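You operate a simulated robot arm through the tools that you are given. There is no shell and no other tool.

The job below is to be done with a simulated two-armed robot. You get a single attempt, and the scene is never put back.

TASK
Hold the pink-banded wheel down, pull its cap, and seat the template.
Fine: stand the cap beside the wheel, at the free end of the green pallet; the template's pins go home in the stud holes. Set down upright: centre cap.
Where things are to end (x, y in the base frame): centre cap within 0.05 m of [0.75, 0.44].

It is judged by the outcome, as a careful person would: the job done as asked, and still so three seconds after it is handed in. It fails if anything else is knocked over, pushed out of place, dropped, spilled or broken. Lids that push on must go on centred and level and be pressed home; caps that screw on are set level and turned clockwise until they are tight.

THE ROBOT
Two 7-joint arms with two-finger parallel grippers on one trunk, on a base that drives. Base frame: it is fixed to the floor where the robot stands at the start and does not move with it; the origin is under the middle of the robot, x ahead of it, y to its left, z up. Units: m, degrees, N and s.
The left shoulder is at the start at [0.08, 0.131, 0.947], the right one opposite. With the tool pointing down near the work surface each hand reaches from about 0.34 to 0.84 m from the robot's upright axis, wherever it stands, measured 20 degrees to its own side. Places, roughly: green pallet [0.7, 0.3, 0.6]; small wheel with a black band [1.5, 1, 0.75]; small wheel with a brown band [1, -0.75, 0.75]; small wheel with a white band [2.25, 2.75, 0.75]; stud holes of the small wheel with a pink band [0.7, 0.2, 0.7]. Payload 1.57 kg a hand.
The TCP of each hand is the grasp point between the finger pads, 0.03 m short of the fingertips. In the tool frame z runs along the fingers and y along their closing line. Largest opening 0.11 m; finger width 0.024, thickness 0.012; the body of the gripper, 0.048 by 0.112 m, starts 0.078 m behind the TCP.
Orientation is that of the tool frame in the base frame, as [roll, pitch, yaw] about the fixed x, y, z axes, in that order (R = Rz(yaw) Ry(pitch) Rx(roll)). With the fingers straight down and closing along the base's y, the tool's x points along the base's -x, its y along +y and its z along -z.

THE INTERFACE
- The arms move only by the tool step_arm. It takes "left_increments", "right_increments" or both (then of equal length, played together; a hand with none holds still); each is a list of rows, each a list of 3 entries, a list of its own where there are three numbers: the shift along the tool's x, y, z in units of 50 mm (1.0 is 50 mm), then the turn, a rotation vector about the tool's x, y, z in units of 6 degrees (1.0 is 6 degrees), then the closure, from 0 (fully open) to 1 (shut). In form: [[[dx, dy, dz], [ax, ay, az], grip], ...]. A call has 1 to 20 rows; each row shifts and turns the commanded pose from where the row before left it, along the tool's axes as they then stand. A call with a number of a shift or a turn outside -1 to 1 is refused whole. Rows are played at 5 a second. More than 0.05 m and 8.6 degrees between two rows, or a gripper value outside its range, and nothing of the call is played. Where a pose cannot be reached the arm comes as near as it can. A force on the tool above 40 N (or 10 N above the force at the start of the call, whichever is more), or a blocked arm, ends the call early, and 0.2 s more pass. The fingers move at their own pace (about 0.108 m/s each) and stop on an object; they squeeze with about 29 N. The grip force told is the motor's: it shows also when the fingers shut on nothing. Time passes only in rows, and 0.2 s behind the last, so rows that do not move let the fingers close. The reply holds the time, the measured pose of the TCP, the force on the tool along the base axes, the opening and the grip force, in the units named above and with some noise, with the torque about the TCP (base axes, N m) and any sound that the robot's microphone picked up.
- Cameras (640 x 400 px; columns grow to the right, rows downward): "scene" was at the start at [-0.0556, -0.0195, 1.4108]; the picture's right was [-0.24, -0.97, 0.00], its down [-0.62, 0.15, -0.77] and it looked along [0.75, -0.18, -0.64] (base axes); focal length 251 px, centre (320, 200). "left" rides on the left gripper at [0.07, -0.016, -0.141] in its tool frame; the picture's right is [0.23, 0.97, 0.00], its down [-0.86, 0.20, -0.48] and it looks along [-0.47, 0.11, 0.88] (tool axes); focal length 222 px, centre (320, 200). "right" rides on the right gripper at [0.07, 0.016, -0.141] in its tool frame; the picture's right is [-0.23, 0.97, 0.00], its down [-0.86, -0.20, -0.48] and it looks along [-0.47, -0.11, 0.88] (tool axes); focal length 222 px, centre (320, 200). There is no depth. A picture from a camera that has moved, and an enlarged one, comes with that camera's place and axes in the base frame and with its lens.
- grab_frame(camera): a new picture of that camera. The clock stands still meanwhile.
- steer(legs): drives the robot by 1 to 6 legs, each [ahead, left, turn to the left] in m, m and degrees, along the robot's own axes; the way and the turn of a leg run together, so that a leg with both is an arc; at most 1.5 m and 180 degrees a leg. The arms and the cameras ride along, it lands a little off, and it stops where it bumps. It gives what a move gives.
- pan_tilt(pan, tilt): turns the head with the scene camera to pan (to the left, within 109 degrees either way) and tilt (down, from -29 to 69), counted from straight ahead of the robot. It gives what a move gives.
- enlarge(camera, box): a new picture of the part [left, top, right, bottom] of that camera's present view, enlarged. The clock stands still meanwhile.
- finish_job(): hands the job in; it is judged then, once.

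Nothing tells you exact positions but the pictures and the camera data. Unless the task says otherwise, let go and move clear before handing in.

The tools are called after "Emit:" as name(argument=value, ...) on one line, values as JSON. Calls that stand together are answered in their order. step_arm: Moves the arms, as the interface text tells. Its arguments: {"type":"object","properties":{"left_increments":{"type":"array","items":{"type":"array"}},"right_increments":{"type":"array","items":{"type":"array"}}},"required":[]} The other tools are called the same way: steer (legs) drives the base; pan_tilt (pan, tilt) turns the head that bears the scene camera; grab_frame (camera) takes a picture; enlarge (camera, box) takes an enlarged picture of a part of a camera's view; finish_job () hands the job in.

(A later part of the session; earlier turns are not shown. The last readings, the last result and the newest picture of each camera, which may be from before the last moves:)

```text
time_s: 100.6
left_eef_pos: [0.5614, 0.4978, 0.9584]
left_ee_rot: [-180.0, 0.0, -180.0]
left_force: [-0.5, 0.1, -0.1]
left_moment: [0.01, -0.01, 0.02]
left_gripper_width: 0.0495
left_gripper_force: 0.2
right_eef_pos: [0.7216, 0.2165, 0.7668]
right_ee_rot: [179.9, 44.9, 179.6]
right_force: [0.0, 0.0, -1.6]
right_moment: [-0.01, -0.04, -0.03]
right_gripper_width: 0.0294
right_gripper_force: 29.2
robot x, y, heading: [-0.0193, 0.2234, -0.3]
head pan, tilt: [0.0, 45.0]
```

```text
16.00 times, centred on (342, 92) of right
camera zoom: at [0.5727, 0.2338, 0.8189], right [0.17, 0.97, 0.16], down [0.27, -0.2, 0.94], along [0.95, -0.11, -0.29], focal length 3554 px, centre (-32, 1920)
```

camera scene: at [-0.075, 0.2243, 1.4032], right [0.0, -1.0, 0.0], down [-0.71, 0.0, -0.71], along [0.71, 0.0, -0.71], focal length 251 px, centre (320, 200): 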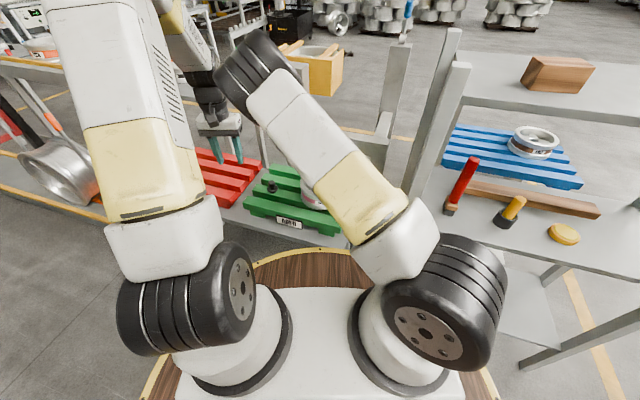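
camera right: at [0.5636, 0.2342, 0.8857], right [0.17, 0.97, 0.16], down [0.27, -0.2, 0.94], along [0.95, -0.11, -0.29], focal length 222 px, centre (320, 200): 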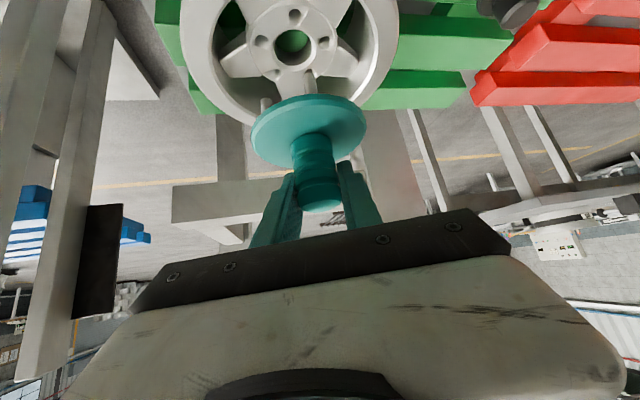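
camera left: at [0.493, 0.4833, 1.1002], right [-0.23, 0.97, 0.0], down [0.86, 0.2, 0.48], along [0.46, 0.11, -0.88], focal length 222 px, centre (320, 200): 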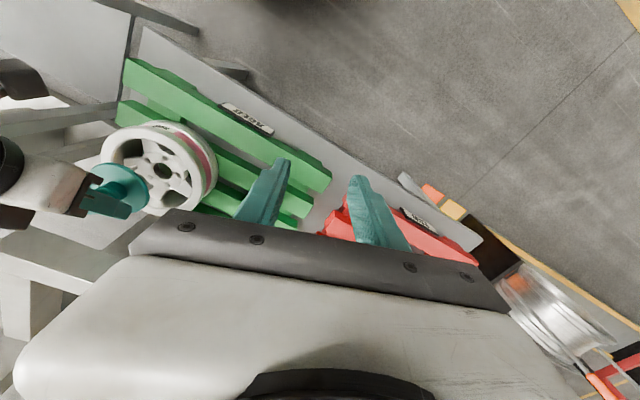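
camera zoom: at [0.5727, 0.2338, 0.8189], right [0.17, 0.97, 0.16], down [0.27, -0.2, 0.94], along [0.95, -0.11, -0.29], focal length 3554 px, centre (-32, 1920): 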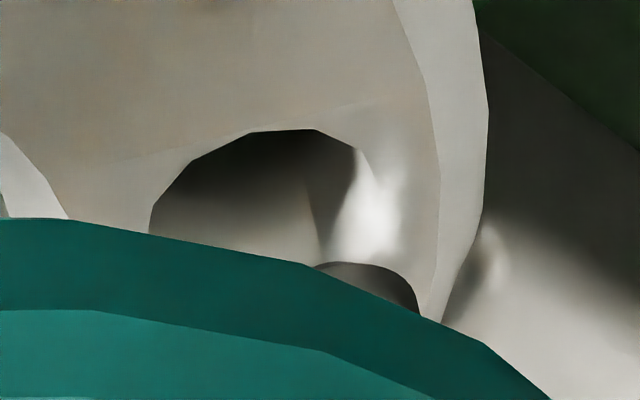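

From the tight zooms, the pins sit about 10–11 mm above the hub, roughly 4 mm short (toward the robot), 1.5 mm too far left and 0.7° clockwise. I'll correct those, lower 6 mm, and measure again.

Emit:
step_arm(right_increments=[[[0.014, -0.015, 0.071], [-0.0412, 0, -0.0414], 1], [[0.014, -0.015, 0.071], [-0.0412, 0, -0.0414], 1], [[0, 0, 0], [0, 0, 0], 1]])

Emit:
enlarge(camera="left", box=[156, 148, 188, 168])

Emit:
enlarge(camera="left", box=[170, 164, 202, 184])

Emit:
enlarge(camera="right", box=[288, 56, 328, 81])

Emit:
enlarge(camera="right", box=[252, 80, 292, 105])

Emit:
enlarge(camera="right", box=[322, 80, 362, 105])

```text
time_s: 101.4
left_eef_pos: [0.5618, 0.4991, 0.9584]
left_ee_rot: [-180.0, -0.1, -179.9]
left_force: [-0.1, 0.1, 0.3]
left_moment: [-0.01, 0.0, 0.0]
left_gripper_width: 0.0497
left_gripper_force: 0.0
right_eef_pos: [0.7249, 0.2161, 0.7618]
right_ee_rot: [179.9, 44.9, -179.5]
right_force: [-0.8, 0.2, -2.1]
right_moment: [0.02, -0.02, 0.0]
right_gripper_width: 0.0293
right_gripper_force: 29.4
robot x, y, heading: [-0.0178, 0.2235, -0.2]
head pan, tilt: [0.0, 45.0]
```

```text
16.00 times, centred on (172, 158) of left
camera zoom: at [0.493, 0.4833, 1.1002], right [-0.23, 0.97, 0.0], down [0.86, 0.2, 0.48], along [0.46, 0.11, -0.88], focal length 3554 px, centre (2688, 872)
```

zoom: 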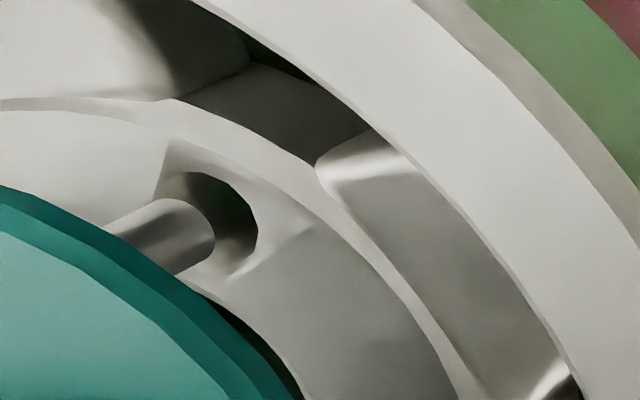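

```text
16.00 times, centred on (186, 174) of left
camera zoom: at [0.493, 0.4833, 1.1002], right [-0.23, 0.97, 0.0], down [0.86, 0.2, 0.48], along [0.46, 0.11, -0.88], focal length 3554 px, centre (2464, 616)
```

zoom: 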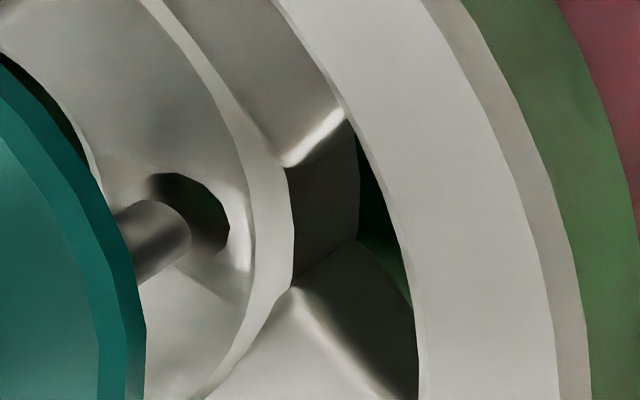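

```text
16.00 times, centred on (308, 68) of right
camera zoom: at [0.5767, 0.2302, 0.8136], right [0.15, 0.97, 0.16], down [0.27, -0.2, 0.94], along [0.95, -0.1, -0.29], focal length 3554 px, centre (512, 2304)
```

zoom: 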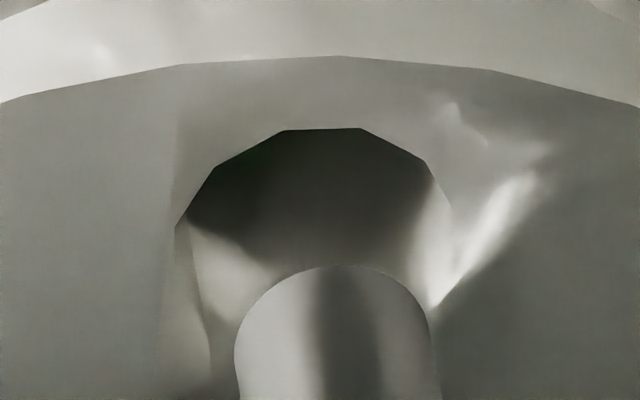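

```text
16.00 times, centred on (272, 92) of right
camera zoom: at [0.5767, 0.2302, 0.8136], right [0.15, 0.97, 0.16], down [0.27, -0.2, 0.94], along [0.95, -0.1, -0.29], focal length 3554 px, centre (1088, 1920)
```

zoom: 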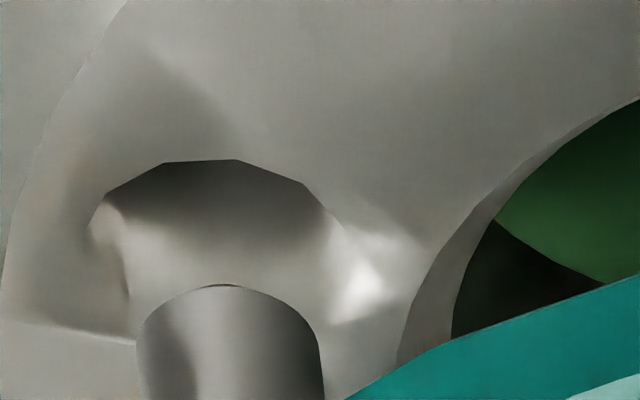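

```text
16.00 times, centred on (342, 92) of right
camera zoom: at [0.5767, 0.2302, 0.8136], right [0.15, 0.97, 0.16], down [0.27, -0.2, 0.94], along [0.95, -0.1, -0.29], focal length 3554 px, centre (-32, 1920)
```

zoom: 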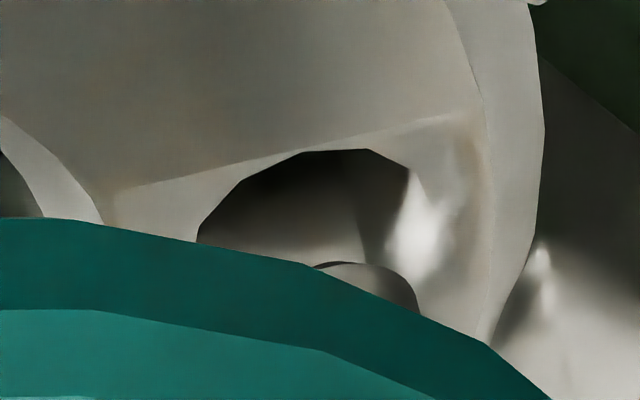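

Residual error is now only about 0.8 mm in x, with the pins about 6.5 mm above the holes. I'll nudge forward, lower 4 mm and verify once more.

Emit:
step_arm(right_increments=[[[0.022, 0, 0.034], [0, 0, 0], 1], [[0.022, 0, 0.034], [0, 0, 0], 1], [[0, 0, 0], [0, 0, 0], 1]])

Emit:
enlarge(camera="left", box=[156, 148, 188, 168])

Emit:
enlarge(camera="left", box=[170, 164, 202, 184])

Emit:
enlarge(camera="right", box=[288, 56, 328, 81])

Emit:
enlarge(camera="right", box=[252, 80, 292, 105])

Emit:
enlarge(camera="right", box=[322, 80, 362, 105])

```text
time_s: 102.2
left_eef_pos: [0.5612, 0.4994, 0.9587]
left_ee_rot: [-180.0, -0.1, -179.9]
left_force: [0.2, -0.1, 0.2]
left_moment: [0.01, -0.02, 0.01]
left_gripper_width: 0.0497
left_gripper_force: 0.2
right_eef_pos: [0.7262, 0.216, 0.757]
right_ee_rot: [179.9, 44.9, -179.7]
right_force: [0.3, 1.2, -1.4]
right_moment: [-0.01, 0.0, 0.02]
right_gripper_width: 0.0293
right_gripper_force: 29.0
robot x, y, heading: [-0.0165, 0.2248, 0.1]
head pan, tilt: [0.0, 45.0]
```

```text
16.00 times, centred on (172, 158) of left
camera zoom: at [0.493, 0.4833, 1.1002], right [-0.23, 0.97, 0.0], down [0.86, 0.2, 0.48], along [0.46, 0.11, -0.88], focal length 3554 px, centre (2688, 872)
```

zoom: 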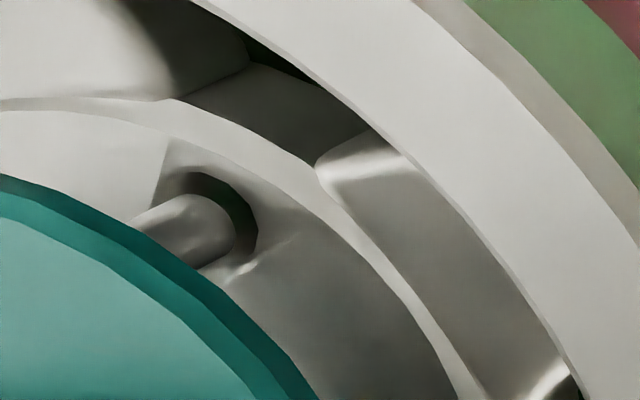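

```text
16.00 times, centred on (186, 174) of left
camera zoom: at [0.493, 0.4833, 1.1002], right [-0.23, 0.97, 0.0], down [0.86, 0.2, 0.48], along [0.46, 0.11, -0.88], focal length 3554 px, centre (2464, 616)
```

zoom: 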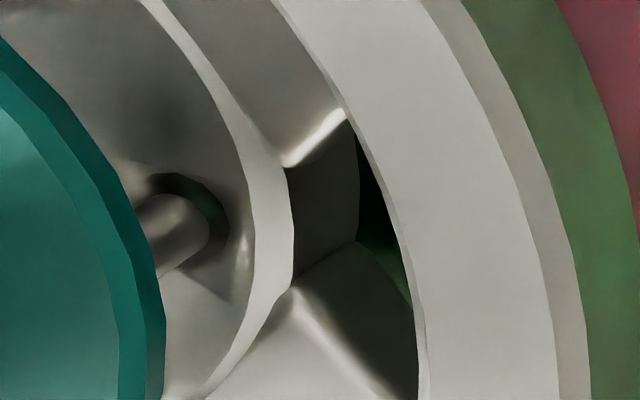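

```text
16.00 times, centred on (308, 68) of right
camera zoom: at [0.5775, 0.2302, 0.8096], right [0.15, 0.97, 0.16], down [0.27, -0.2, 0.94], along [0.95, -0.1, -0.29], focal length 3554 px, centre (512, 2304)
```

zoom: 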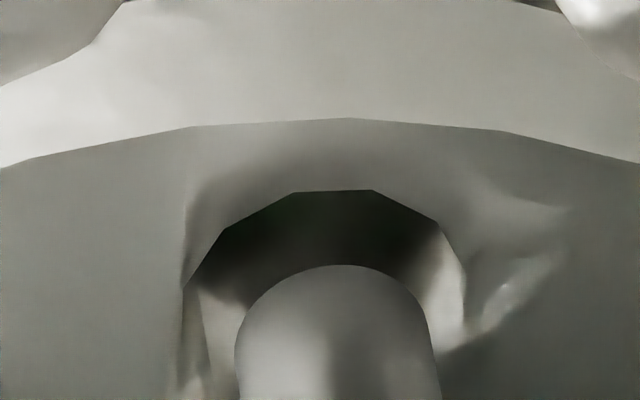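

```text
16.00 times, centred on (272, 92) of right
camera zoom: at [0.5775, 0.2302, 0.8096], right [0.15, 0.97, 0.16], down [0.27, -0.2, 0.94], along [0.95, -0.1, -0.29], focal length 3554 px, centre (1088, 1920)
```

zoom: 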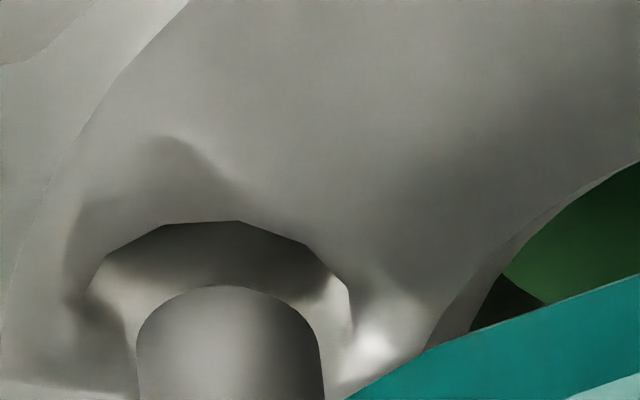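

```text
16.00 times, centred on (342, 92) of right
camera zoom: at [0.5775, 0.2302, 0.8096], right [0.15, 0.97, 0.16], down [0.27, -0.2, 0.94], along [0.95, -0.1, -0.29], focal length 3554 px, centre (-32, 1920)
```

zoom: 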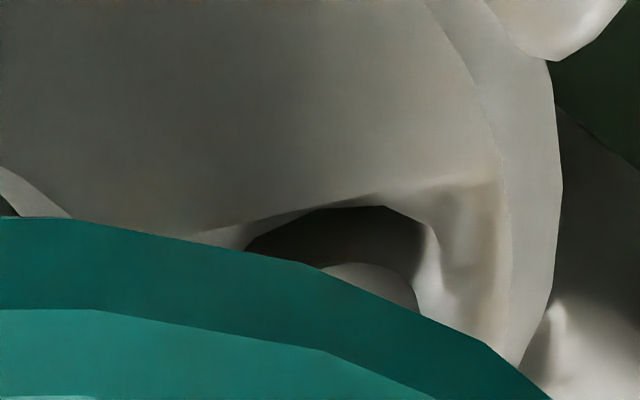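

All three visible pins now sit directly over their holes within about 0.3 mm. I'll lower straight down in small steps and watch the force.

Emit:
step_arm(right_increments=[[[0.0282, 0, 0.0284], [0, 0, 0], 1], [[0.0282, 0, 0.0284], [0, 0, 0], 1], [[0.0282, 0, 0.0284], [0, 0, 0], 1]])

Emit:
enlarge(camera="right", box=[250, 30, 358, 100])

Emit:
enlarge(camera="left", box=[140, 140, 204, 190])

```text
time_s: 103.0
left_eef_pos: [0.5624, 0.4985, 0.9583]
left_ee_rot: [-179.9, 0.0, -180.0]
left_force: [0.1, -1.0, 0.1]
left_moment: [0.02, -0.01, -0.02]
left_gripper_width: 0.0494
left_gripper_force: 0.1
right_eef_pos: [0.7256, 0.2158, 0.7519]
right_ee_rot: [179.9, 44.9, -179.6]
right_force: [-0.2, -0.5, -1.7]
right_moment: [0.0, 0.04, 0.01]
right_gripper_width: 0.0292
right_gripper_force: 28.6
robot x, y, heading: [-0.0206, 0.2227, -0.2]
head pan, tilt: [0.0, 45.0]
```

```text
5.71 times, centred on (304, 65) of right
camera zoom: at [0.5775, 0.2303, 0.8037], right [0.15, 0.97, 0.16], down [0.27, -0.2, 0.94], along [0.95, -0.1, -0.29], focal length 1269 px, centre (411, 971)
```

zoom: 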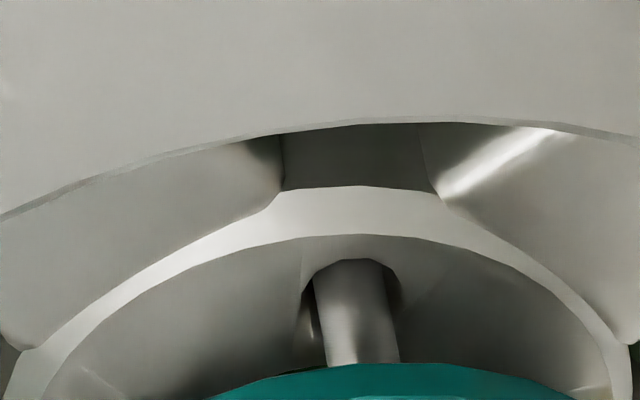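

```text
8.00 times, centred on (172, 165) of left
camera zoom: at [0.493, 0.4833, 1.1002], right [-0.23, 0.97, 0.0], down [0.86, 0.2, 0.48], along [0.46, 0.11, -0.88], focal length 1777 px, centre (1504, 480)
```

zoom: 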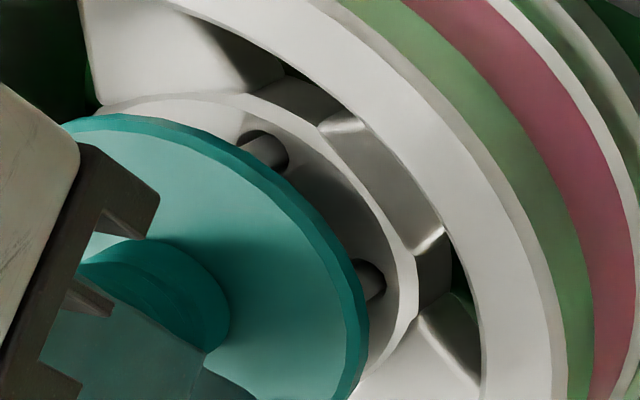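

The pins have entered the holes with no resistance. Continuing down gently.

Emit:
step_arm(right_increments=[[[0.0282, 0, 0.0284], [0, 0, 0], 1], [[0.0282, 0, 0.0284], [0, 0, 0], 1], [[0.0282, 0, 0.0284], [0, 0, 0], 1], [[0.0282, 0, 0.0284], [0, 0, 0], 1]])

Emit:
enlarge(camera="right", box=[220, 30, 400, 140])

Emit:
enlarge(camera="left", box=[140, 140, 204, 190])

```text
time_s: 104.0
left_eef_pos: [0.5629, 0.4997, 0.9588]
left_ee_rot: [-179.9, -0.2, -179.9]
left_force: [0.3, 0.2, 0.9]
left_moment: [0.02, -0.02, -0.04]
left_gripper_width: 0.0497
left_gripper_force: 0.0
right_eef_pos: [0.7249, 0.2154, 0.7454]
right_ee_rot: [180.0, 44.9, -179.6]
right_force: [-1.1, -0.4, -2.1]
right_moment: [0.03, -0.03, 0.01]
right_gripper_width: 0.029
right_gripper_force: 28.8
robot x, y, heading: [-0.0182, 0.2266, 0.0]
head pan, tilt: [0.0, 45.0]
```

```text
3.56 times, centred on (310, 85) of right
camera zoom: at [0.5757, 0.231, 0.7975], right [0.15, 0.97, 0.16], down [0.27, -0.2, 0.94], along [0.95, -0.1, -0.29], focal length 790 px, centre (356, 609)
```

zoom: 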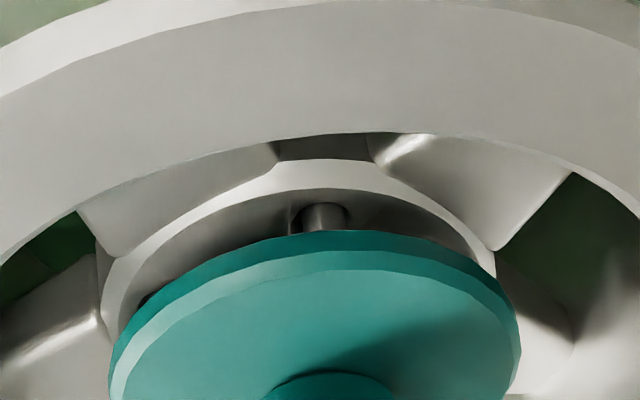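

```text
8.00 times, centred on (172, 165) of left
camera zoom: at [0.493, 0.4833, 1.1002], right [-0.23, 0.97, 0.0], down [0.86, 0.2, 0.48], along [0.46, 0.11, -0.88], focal length 1777 px, centre (1504, 480)
```

zoom: 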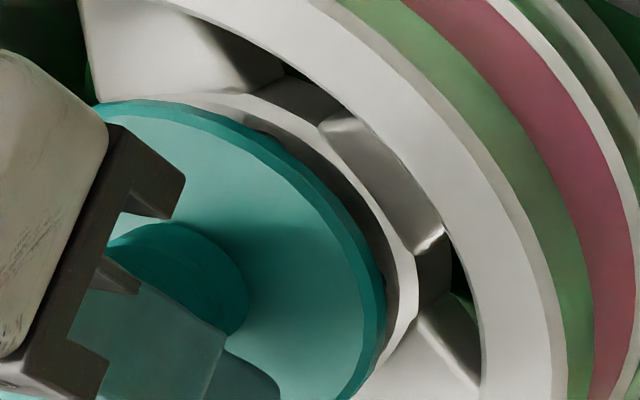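

Emit:
step_arm(right_increments=[[[0, 0, 0], [0, 0, 0], 1], [[0, 0, 0], [0, 0, 0], 1]])

Emit:
enlarge(camera="right", box=[250, 30, 358, 100])

Emit:
grab_frame(camera="scene")

```text
time_s: 104.6
left_eef_pos: [0.5615, 0.4996, 0.9593]
left_ee_rot: [-179.9, -0.1, -179.9]
left_force: [-0.3, 0.7, 0.3]
left_moment: [-0.01, -0.01, -0.03]
left_gripper_width: 0.0494
left_gripper_force: 0.0
right_eef_pos: [0.7241, 0.2172, 0.7454]
right_ee_rot: [179.9, 44.9, -179.6]
right_force: [-0.2, -0.4, -1.9]
right_moment: [-0.01, -0.06, -0.04]
right_gripper_width: 0.0291
right_gripper_force: 28.6
robot x, y, heading: [-0.0155, 0.2235, -0.1]
head pan, tilt: [0.0, 45.0]
```

```text
5.71 times, centred on (304, 65) of right
camera zoom: at [0.5757, 0.231, 0.7976], right [0.15, 0.97, 0.16], down [0.27, -0.2, 0.94], along [0.95, -0.1, -0.29], focal length 1269 px, centre (411, 971)
```

zoom: 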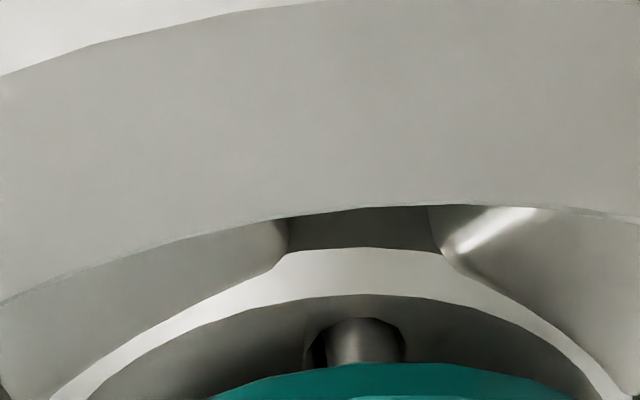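

```text
taken
camera scene: at [-0.0749, 0.2243, 1.4032], right [0.0, -1.0, 0.0], down [-0.71, 0.0, -0.71], along [0.71, 0.0, -0.71], focal length 251 px, centre (320, 200)
```

scene: 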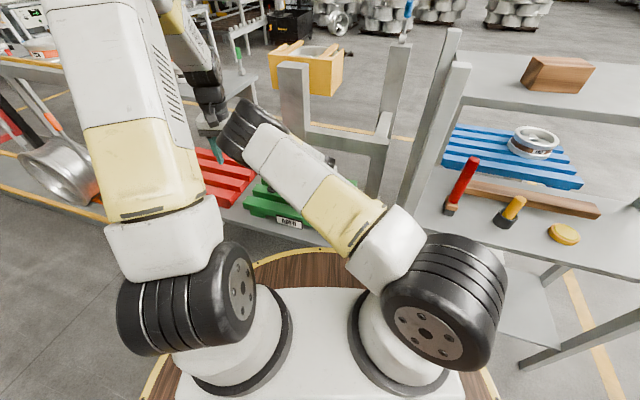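

The arm came up about 2 mm off the commanded path, so it's near a joint limit at this reach, and the pins are only part way in. I'll lift back out, bring the base 5 cm closer, and repeat with a more comfortable reach. I'll also move the left hand slightly further from the right elbow.

Emit:
step_arm(right_increments=[[[-0.141, 0, -0.142], [0, 0, 0], 1], [[-0.141, 0, -0.142], [0, 0, 0], 1], [[-0.282, 0, -0.284], [0, 0, 0], 1], [[-0.282, 0, -0.284], [0, 0, 0], 1], [[0, 0, 0], [0, 0, 0], 1]])

Emit:
step_arm(left_increments=[[[0, 0.8, 0], [0, 0, 0], 0.55], [[0, 0.8, 0], [0, 0, 0], 0.55]])

Emit:
steer(legs=[[0.05, 0, 0]])

Emit:
grab_frame(camera="scene")

Emit:
grab_frame(camera="right")

Emit:
grab_frame(camera="left")

```text
time_s: 105.8
left_eef_pos: [0.5613, 0.4994, 0.9575]
left_ee_rot: [-179.9, -0.2, -179.8]
left_force: [0.5, 0.4, -0.2]
left_moment: [0.04, -0.03, 0.02]
left_gripper_width: 0.0498
left_gripper_force: 0.0
right_eef_pos: [0.7253, 0.2163, 0.8034]
right_ee_rot: [179.9, 45.0, -179.6]
right_force: [-0.8, 0.3, -1.6]
right_moment: [0.03, 0.0, 0.03]
right_gripper_width: 0.0291
right_gripper_force: 28.7
robot x, y, heading: [-0.0156, 0.2259, -0.3]
head pan, tilt: [0.0, 45.0]
```

```text
time_s: 106.4
left_eef_pos: [0.5623, 0.5789, 0.958]
left_ee_rot: [-180.0, -0.2, -179.9]
left_force: [0.3, -0.4, 1.1]
left_moment: [0.0, 0.01, -0.04]
left_gripper_width: 0.0497
left_gripper_force: 0.0
right_eef_pos: [0.7255, 0.2155, 0.8034]
right_ee_rot: [179.9, 44.9, -179.7]
right_force: [-0.7, -0.3, -1.5]
right_moment: [-0.01, 0.01, 0.03]
right_gripper_width: 0.029
right_gripper_force: 29.0
robot x, y, heading: [-0.0171, 0.2241, -0.3]
head pan, tilt: [0.0, 45.0]
```

```text
time_s: 107.3
left_eef_pos: [0.6119, 0.5789, 0.9591]
left_ee_rot: [-179.9, -0.1, -179.9]
left_force: [0.0, -0.7, -0.3]
left_moment: [0.0, 0.0, -0.03]
left_gripper_width: 0.0494
left_gripper_force: 0.0
right_eef_pos: [0.7764, 0.2157, 0.8026]
right_ee_rot: [179.9, 45.0, -179.5]
right_force: [-0.3, 0.3, -1.3]
right_moment: [-0.01, -0.03, -0.04]
right_gripper_width: 0.0288
right_gripper_force: 28.7
robot x, y, heading: [0.0361, 0.2222, -0.0]
head pan, tilt: [0.0, 45.0]
```

```text
taken
camera scene: at [-0.0246, 0.2242, 1.4032], right [0.0, -1.0, 0.0], down [-0.71, 0.0, -0.71], along [0.71, 0.0, -0.71], focal length 251 px, centre (320, 200)
```

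scene: 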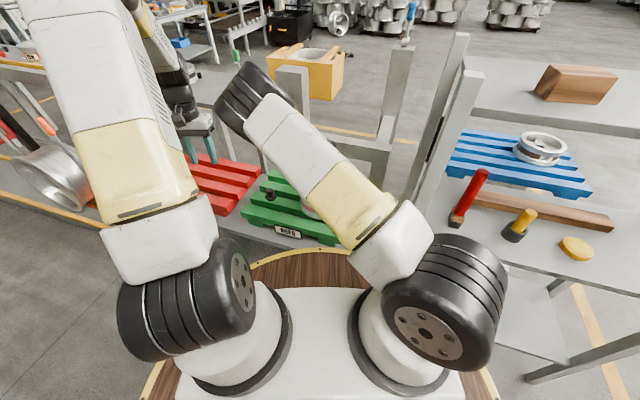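

```text
taken
camera right: at [0.6275, 0.231, 0.8556], right [0.15, 0.97, 0.16], down [0.27, -0.2, 0.94], along [0.95, -0.1, -0.29], focal length 222 px, centre (320, 200)
```

right: 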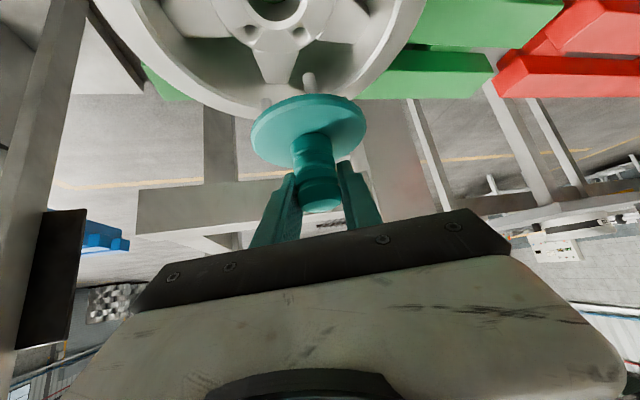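

```text
taken
camera left: at [0.5431, 0.5639, 1.1004], right [-0.23, 0.97, 0.0], down [0.86, 0.2, 0.48], along [0.46, 0.11, -0.88], focal length 222 px, centre (320, 200)
```

left: 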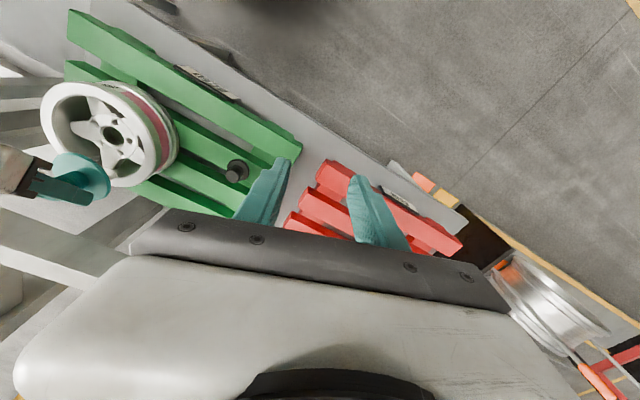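

Now the reach is more comfortable. I'll bring the hand back over the hub to the previously aligned position, at a slightly higher hover.

Emit:
step_arm(right_increments=[[[0.3545, -0.0045, -0.3525], [0, 0, 0], 1], [[0.3545, -0.0045, -0.3525], [0, 0, 0], 1], [[0.188, 0, 0.189], [0, 0, 0], 1], [[0.188, 0, 0.189], [0, 0, 0], 1], [[0.188, 0, 0.189], [0, 0, 0], 1], [[0, 0, 0], [0, 0, 0], 1]])

Emit:
grab_frame(camera="scene")

Emit:
enlarge(camera="right", box=[250, 30, 358, 100])

Emit:
enlarge(camera="left", box=[60, 90, 188, 190])

```text
time_s: 108.7
left_eef_pos: [0.6124, 0.5793, 0.9582]
left_ee_rot: [179.9, -0.2, -180.0]
left_force: [0.0, -0.1, -0.3]
left_moment: [-0.01, 0.03, 0.0]
left_gripper_width: 0.0496
left_gripper_force: 0.1
right_eef_pos: [0.7249, 0.2143, 0.7645]
right_ee_rot: [179.9, 44.8, -179.6]
right_force: [0.3, -0.1, -1.2]
right_moment: [-0.02, 0.0, 0.01]
right_gripper_width: 0.0292
right_gripper_force: 28.9
robot x, y, heading: [0.0313, 0.2275, -0.2]
head pan, tilt: [0.0, 45.0]
```

```text
taken
camera scene: at [-0.0245, 0.2242, 1.4032], right [0.0, -1.0, 0.0], down [-0.71, 0.0, -0.71], along [0.71, 0.0, -0.71], focal length 251 px, centre (320, 200)
```

scene: 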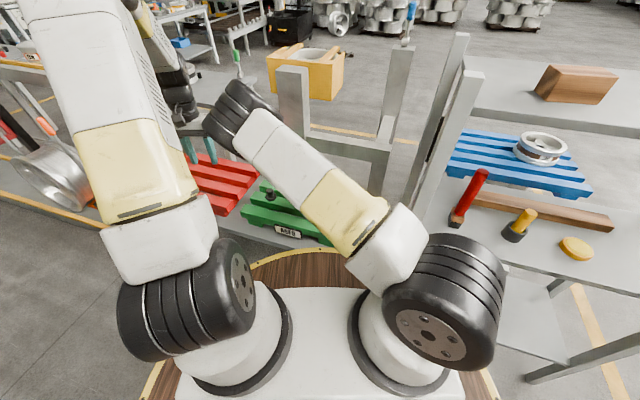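

```text
5.71 times, centred on (304, 65) of right
camera zoom: at [0.5772, 0.2297, 0.8153], right [0.15, 0.97, 0.16], down [0.27, -0.2, 0.94], along [0.95, -0.1, -0.29], focal length 1269 px, centre (411, 971)
```

zoom: 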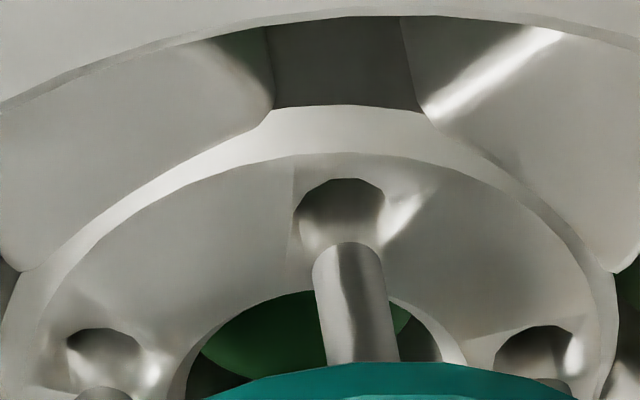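

```text
4.00 times, centred on (124, 140) of left
camera zoom: at [0.5431, 0.5639, 1.1003], right [-0.23, 0.97, 0.0], down [0.86, 0.2, 0.48], along [0.46, 0.11, -0.88], focal length 888 px, centre (1104, 440)
```

zoom: 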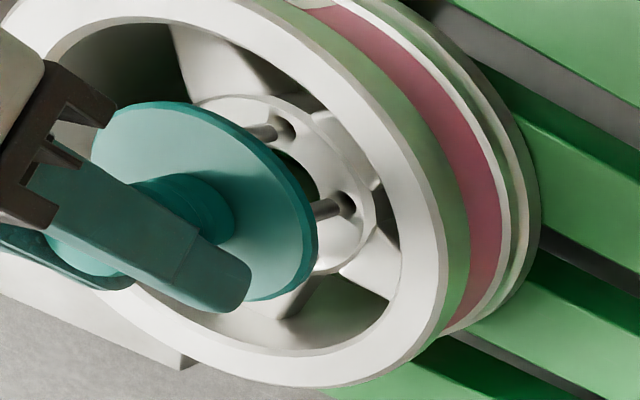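

Alignment is recovered to within half a millimetre. Descending again, tracking the camera position to catch any path deviation.

Emit:
step_arm(right_increments=[[[0.024, 0.005, 0.032], [0, 0, 0], 1], [[0.024, 0.005, 0.032], [0, 0, 0], 1], [[0.0282, 0, 0.0284], [0, 0, 0], 1], [[0, 0, 0], [0, 0, 0], 1]])

Emit:
enlarge(camera="right", box=[288, 56, 328, 81])

Emit:
enlarge(camera="right", box=[252, 80, 292, 105])

Emit:
enlarge(camera="left", box=[112, 115, 160, 150])

```text
time_s: 109.7
left_eef_pos: [0.6115, 0.5786, 0.9591]
left_ee_rot: [-179.9, -0.1, -179.9]
left_force: [-0.4, -0.9, 0.1]
left_moment: [-0.02, 0.01, -0.03]
left_gripper_width: 0.0492
left_gripper_force: 0.1
right_eef_pos: [0.7261, 0.2153, 0.7568]
right_ee_rot: [179.9, 44.9, -179.6]
right_force: [-0.1, -0.7, -1.3]
right_moment: [0.01, -0.04, -0.01]
right_gripper_width: 0.0293
right_gripper_force: 29.1
robot x, y, heading: [0.0311, 0.2224, -0.1]
head pan, tilt: [0.0, 45.0]
```

```text
16.00 times, centred on (308, 68) of right
camera zoom: at [0.578, 0.2308, 0.8092], right [0.15, 0.97, 0.16], down [0.27, -0.2, 0.94], along [0.95, -0.1, -0.29], focal length 3554 px, centre (512, 2304)
```

zoom: 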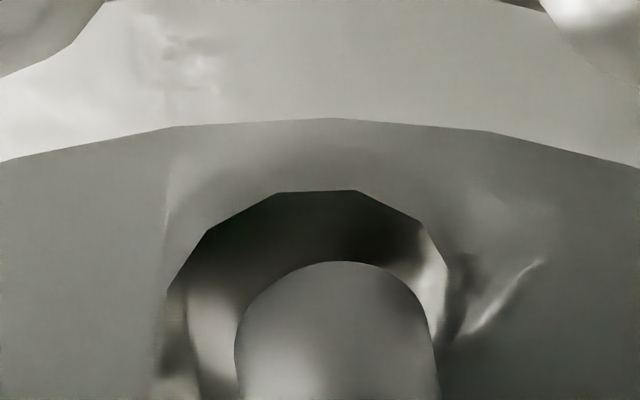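

```text
16.00 times, centred on (272, 92) of right
camera zoom: at [0.578, 0.2308, 0.8092], right [0.15, 0.97, 0.16], down [0.27, -0.2, 0.94], along [0.95, -0.1, -0.29], focal length 3554 px, centre (1088, 1920)
```

zoom: 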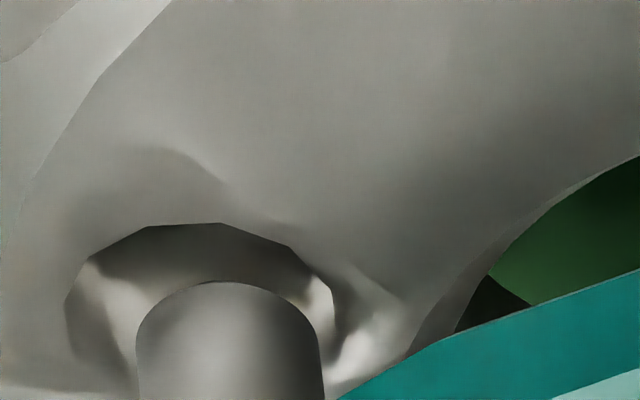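

```text
11.43 times, centred on (136, 132) of left
camera zoom: at [0.5432, 0.5639, 1.1004], right [-0.23, 0.97, 0.0], down [0.86, 0.2, 0.48], along [0.46, 0.11, -0.88], focal length 2538 px, centre (2423, 971)
```

zoom: 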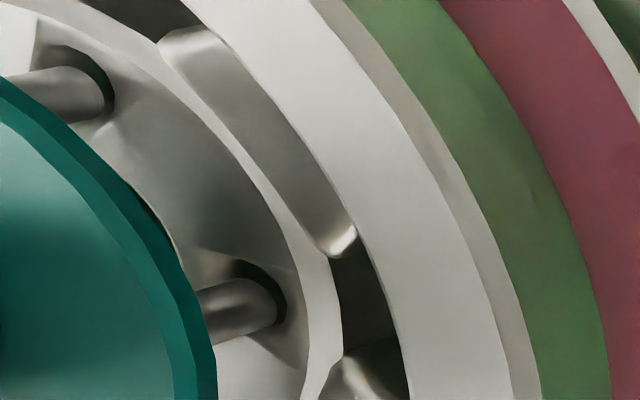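

The template is about 0.8 mm too far left now; I'll correct that and continue down in small steps.

Emit:
step_arm(right_increments=[[[0.004, -0.016, -0.004], [0, 0, 0], 1], [[0.0282, 0, 0.0284], [0, 0, 0], 1], [[0.0282, 0, 0.0284], [0, 0, 0], 1], [[0, 0, 0], [0, 0, 0], 1]])

Emit:
enlarge(camera="right", box=[288, 56, 328, 81])

Emit:
enlarge(camera="right", box=[252, 80, 292, 105])

Emit:
enlarge(camera="left", box=[112, 115, 160, 150])

```text
time_s: 110.7
left_eef_pos: [0.6115, 0.5795, 0.9584]
left_ee_rot: [-179.9, -0.2, -179.8]
left_force: [0.9, -0.1, 0.1]
left_moment: [0.03, -0.04, 0.03]
left_gripper_width: 0.0496
left_gripper_force: 0.1
right_eef_pos: [0.7268, 0.2144, 0.7538]
right_ee_rot: [179.9, 44.8, -179.6]
right_force: [-0.8, 0.1, -2.6]
right_moment: [0.01, 0.0, -0.04]
right_gripper_width: 0.029
right_gripper_force: 29.2
robot x, y, heading: [0.0334, 0.2242, -0.2]
head pan, tilt: [0.0, 45.0]
```

```text
16.00 times, centred on (308, 68) of right
camera zoom: at [0.5778, 0.2301, 0.8056], right [0.15, 0.97, 0.16], down [0.27, -0.2, 0.94], along [0.95, -0.1, -0.29], focal length 3554 px, centre (512, 2304)
```

zoom: 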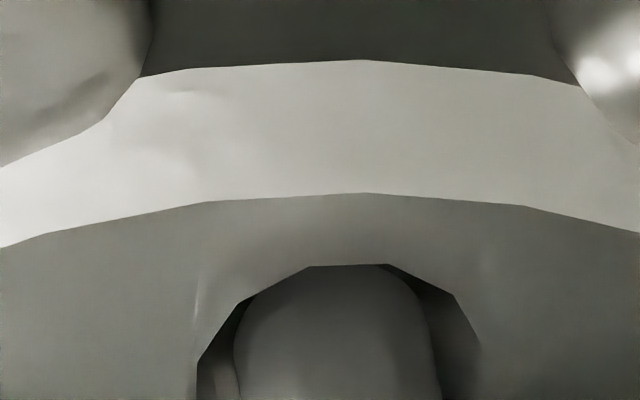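

```text
16.00 times, centred on (272, 92) of right
camera zoom: at [0.5778, 0.2301, 0.8056], right [0.15, 0.97, 0.16], down [0.27, -0.2, 0.94], along [0.95, -0.1, -0.29], focal length 3554 px, centre (1088, 1920)
```

zoom: 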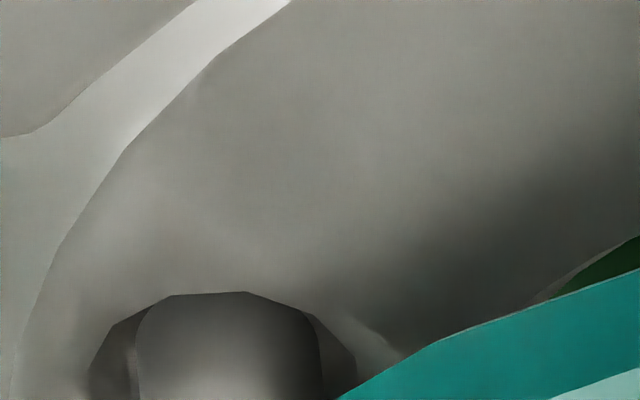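

```text
11.43 times, centred on (136, 132) of left
camera zoom: at [0.5432, 0.5639, 1.1003], right [-0.23, 0.97, 0.0], down [0.86, 0.2, 0.48], along [0.46, 0.11, -0.88], focal length 2538 px, centre (2423, 971)
```

zoom: 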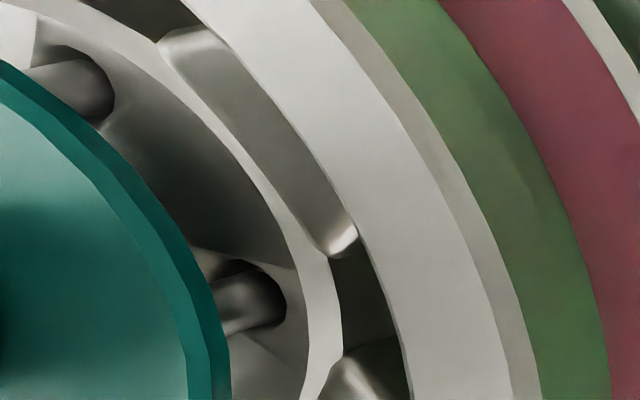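

Pins are entering all the holes, well centred. Continuing down.

Emit:
step_arm(right_increments=[[[0.0282, 0, 0.0284], [0, 0, 0], 1], [[0.0282, 0, 0.0284], [0, 0, 0], 1], [[0.0282, 0, 0.0284], [0, 0, 0], 1], [[0, 0, 0], [0, 0, 0], 1]])

Emit:
enlarge(camera="right", box=[250, 50, 358, 120])

Emit:
enlarge(camera="left", box=[100, 105, 164, 155])

```text
time_s: 111.7
left_eef_pos: [0.6113, 0.5796, 0.9592]
left_ee_rot: [-180.0, -0.1, -179.9]
left_force: [-0.9, 0.0, 0.0]
left_moment: [-0.02, 0.02, 0.02]
left_gripper_width: 0.0495
left_gripper_force: 0.0
right_eef_pos: [0.7278, 0.2152, 0.7474]
right_ee_rot: [179.9, 44.9, -179.8]
right_force: [0.1, -0.2, -1.7]
right_moment: [-0.04, 0.01, 0.01]
right_gripper_width: 0.0294
right_gripper_force: 28.6
robot x, y, heading: [0.035, 0.2246, -0.0]
head pan, tilt: [0.0, 45.0]
```

```text
5.71 times, centred on (304, 85) of right
camera zoom: at [0.5777, 0.2299, 0.7995], right [0.15, 0.97, 0.16], down [0.27, -0.2, 0.94], along [0.95, -0.1, -0.29], focal length 1269 px, centre (411, 857)
```

zoom: 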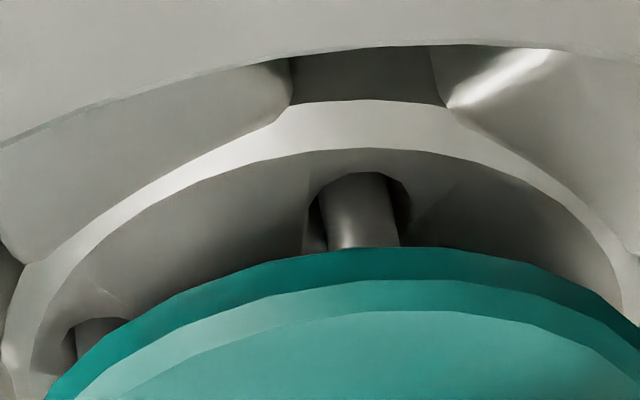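

```text
8.00 times, centred on (132, 130) of left
camera zoom: at [0.5432, 0.5639, 1.1003], right [-0.23, 0.97, 0.0], down [0.86, 0.2, 0.48], along [0.46, 0.11, -0.88], focal length 1777 px, centre (1824, 760)
```

zoom: 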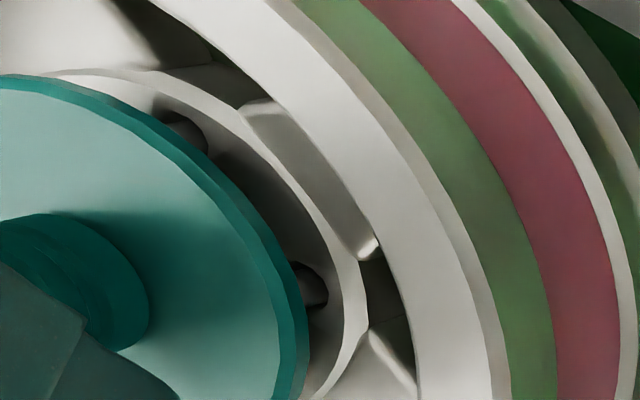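

No path deviation this time and no contact force. Continuing to lower.

Emit:
step_arm(right_increments=[[[0.0282, 0, 0.0284], [0, 0, 0], 1], [[0.0282, 0, 0.0284], [0, 0, 0], 1], [[0.0282, 0, 0.0284], [0, 0, 0], 1], [[0, 0, 0], [0, 0, 0], 1]])

Emit:
enlarge(camera="right", box=[250, 50, 358, 120])

Emit:
grab_frame(camera="scene")

```text
time_s: 112.7
left_eef_pos: [0.6117, 0.5789, 0.9586]
left_ee_rot: [-179.9, -0.1, -179.9]
left_force: [-0.3, -0.3, 0.1]
left_moment: [0.01, 0.0, 0.0]
left_gripper_width: 0.0496
left_gripper_force: 0.1
right_eef_pos: [0.7259, 0.2141, 0.7416]
right_ee_rot: [180.0, 44.9, -179.5]
right_force: [0.0, -0.3, -0.5]
right_moment: [-0.01, -0.02, 0.04]
right_gripper_width: 0.0292
right_gripper_force: 29.7
robot x, y, heading: [0.0316, 0.2259, -0.1]
head pan, tilt: [0.0, 45.0]
```

```text
5.71 times, centred on (304, 85) of right
camera zoom: at [0.5777, 0.2296, 0.7936], right [0.15, 0.97, 0.16], down [0.27, -0.2, 0.94], along [0.95, -0.1, -0.29], focal length 1269 px, centre (411, 857)
```

zoom: 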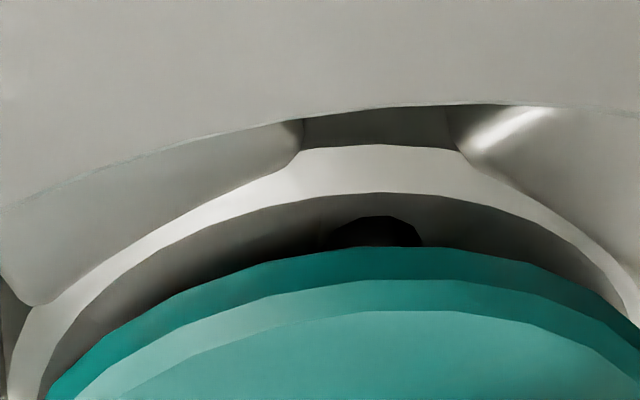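

```text
taken
camera scene: at [-0.0245, 0.2242, 1.4032], right [0.0, -1.0, 0.0], down [-0.71, 0.0, -0.71], along [0.71, 0.0, -0.71], focal length 251 px, centre (320, 200)
```

scene: 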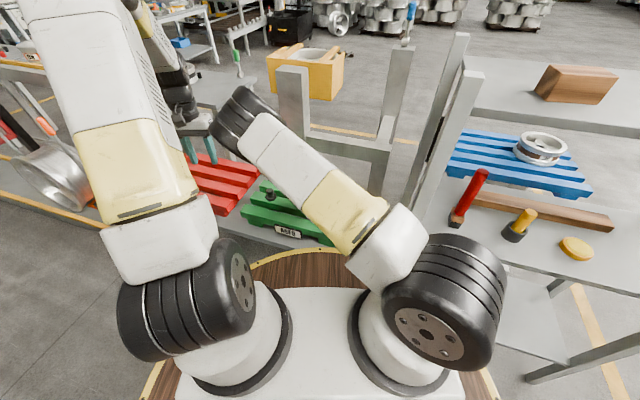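

A slight sideways drift of about 0.6 mm; I'll correct it while lowering further.

Emit:
step_arm(right_increments=[[[0.0, 0.014, 0.0], [0, 0, 0], 1], [[0.0282, 0.003, 0.0284], [0, 0, 0], 1], [[0.0282, 0.003, 0.0284], [0, 0, 0], 1], [[0, 0, 0], [0, 0, 0], 1]])

Emit:
enlarge(camera="right", box=[230, 50, 390, 160])

Emit:
enlarge(camera="left", box=[80, 95, 176, 170])

```text
time_s: 113.7
left_eef_pos: [0.6126, 0.5785, 0.9587]
left_ee_rot: [-180.0, -0.2, -180.0]
left_force: [0.3, 0.1, 0.2]
left_moment: [-0.02, 0.0, 0.01]
left_gripper_width: 0.0496
left_gripper_force: 0.0
right_eef_pos: [0.725, 0.216, 0.737]
right_ee_rot: [179.9, 44.9, -179.6]
right_force: [-0.3, 0.9, -1.8]
right_moment: [0.01, -0.01, 0.02]
right_gripper_width: 0.0293
right_gripper_force: 29.3
robot x, y, heading: [0.0328, 0.2234, -0.0]
head pan, tilt: [0.0, 45.0]
```

```text
3.64 times, centred on (310, 105) of right
camera zoom: at [0.5778, 0.231, 0.7898], right [0.15, 0.97, 0.16], down [0.27, -0.2, 0.94], along [0.95, -0.1, -0.29], focal length 808 px, centre (356, 546)
```

zoom: 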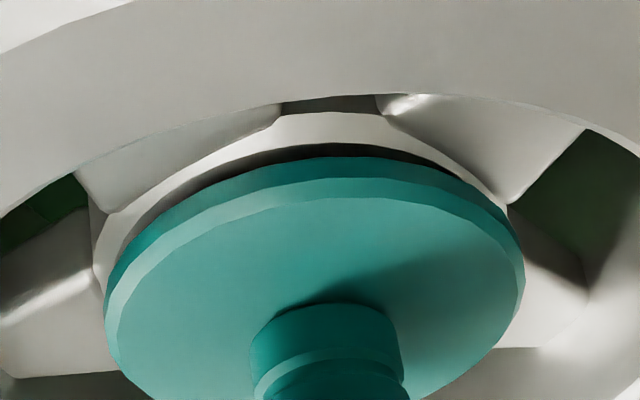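

```text
5.33 times, centred on (128, 132) of left
camera zoom: at [0.5432, 0.5639, 1.1003], right [-0.23, 0.97, 0.0], down [0.86, 0.2, 0.48], along [0.46, 0.11, -0.88], focal length 1185 px, centre (1344, 560)
```

zoom: 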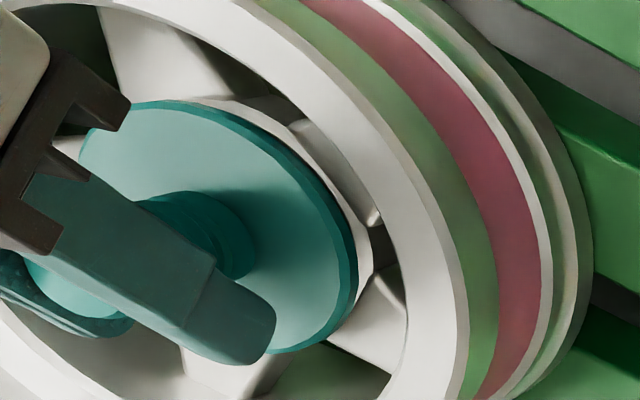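

The disc is now only a few millimetres above the hub face. A tiny sideways correction, then lowering on until contact.

Emit:
step_arm(right_increments=[[[0.0282, -0.008, 0.0284], [0, 0, 0], 1], [[0.0282, 0, 0.0284], [0, 0, 0], 1], [[0, 0, 0], [0, 0, 0], 1]])

Emit:
enlarge(camera="right", box=[230, 50, 390, 160])

Emit:
enlarge(camera="left", box=[80, 95, 176, 170])

```text
time_s: 114.5
left_eef_pos: [0.6104, 0.5807, 0.9583]
left_ee_rot: [-179.9, -0.1, -179.9]
left_force: [-0.1, -0.1, -0.3]
left_moment: [0.02, -0.04, -0.01]
left_gripper_width: 0.0496
left_gripper_force: 0.0
right_eef_pos: [0.7264, 0.2163, 0.7347]
right_ee_rot: [179.8, 45.0, -179.7]
right_force: [-6.2, 0.1, 10.9]
right_moment: [-0.31, 0.34, -0.11]
right_gripper_width: 0.0292
right_gripper_force: 29.4
robot x, y, heading: [0.0322, 0.2249, -0.1]
head pan, tilt: [0.0, 45.0]
```

```text
3.64 times, centred on (310, 105) of right
camera zoom: at [0.5779, 0.2308, 0.7865], right [0.15, 0.97, 0.16], down [0.27, -0.2, 0.94], along [0.95, -0.1, -0.29], focal length 808 px, centre (356, 546)
```

zoom: 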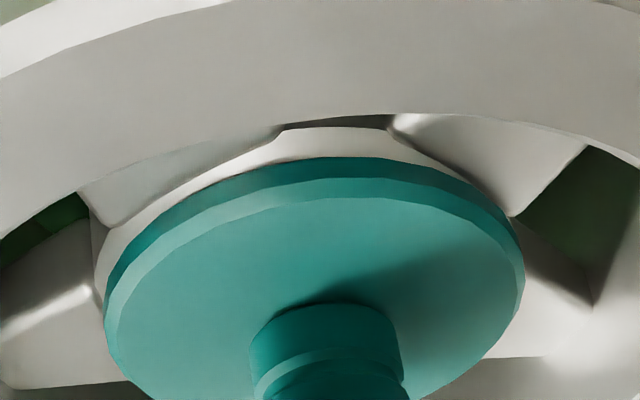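

```text
5.33 times, centred on (128, 132) of left
camera zoom: at [0.5427, 0.564, 1.1006], right [-0.23, 0.97, 0.0], down [0.86, 0.2, 0.48], along [0.46, 0.11, -0.88], focal length 1185 px, centre (1344, 560)
```

zoom: 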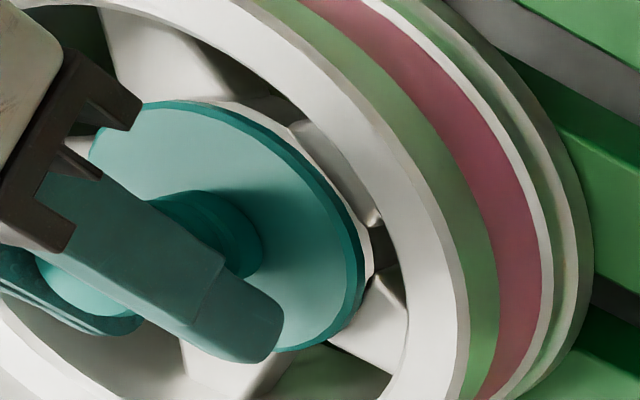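

I feel contact (11 N up), and the dark gap under the disc has closed. I'll zoom in around the disc edge to check that it sits level on the hub all around.

Emit:
enlarge(camera="right", box=[250, 80, 378, 120])

Emit:
enlarge(camera="left", box=[100, 105, 164, 165])

```text
5.00 times, centred on (314, 100) of right
camera zoom: at [0.5779, 0.2308, 0.7865], right [0.15, 0.97, 0.16], down [0.27, -0.2, 0.94], along [0.95, -0.1, -0.29], focal length 1111 px, centre (350, 700)
```

zoom: 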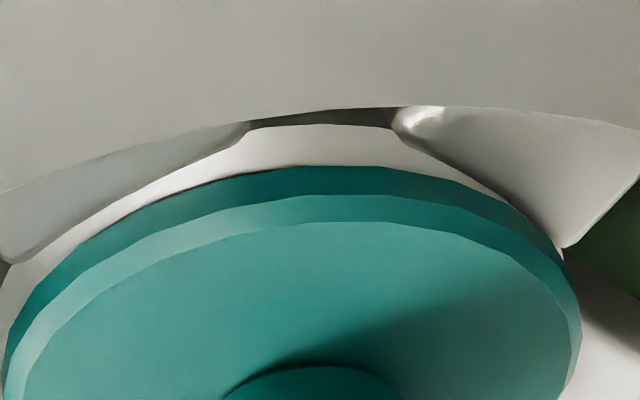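

```text
6.67 times, centred on (132, 135) of left
camera zoom: at [0.5427, 0.564, 1.1006], right [-0.23, 0.97, 0.0], down [0.86, 0.2, 0.48], along [0.46, 0.11, -0.88], focal length 1481 px, centre (1573, 633)
```

zoom: 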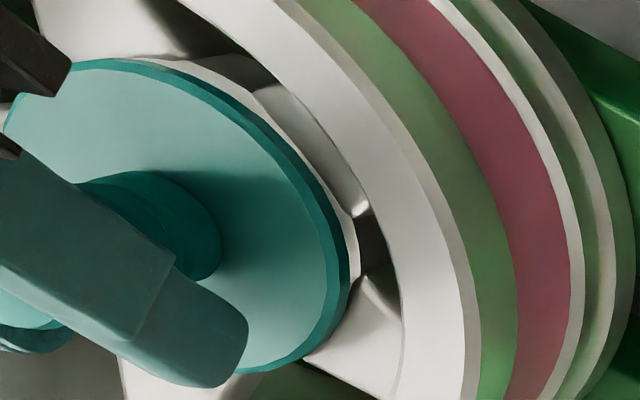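

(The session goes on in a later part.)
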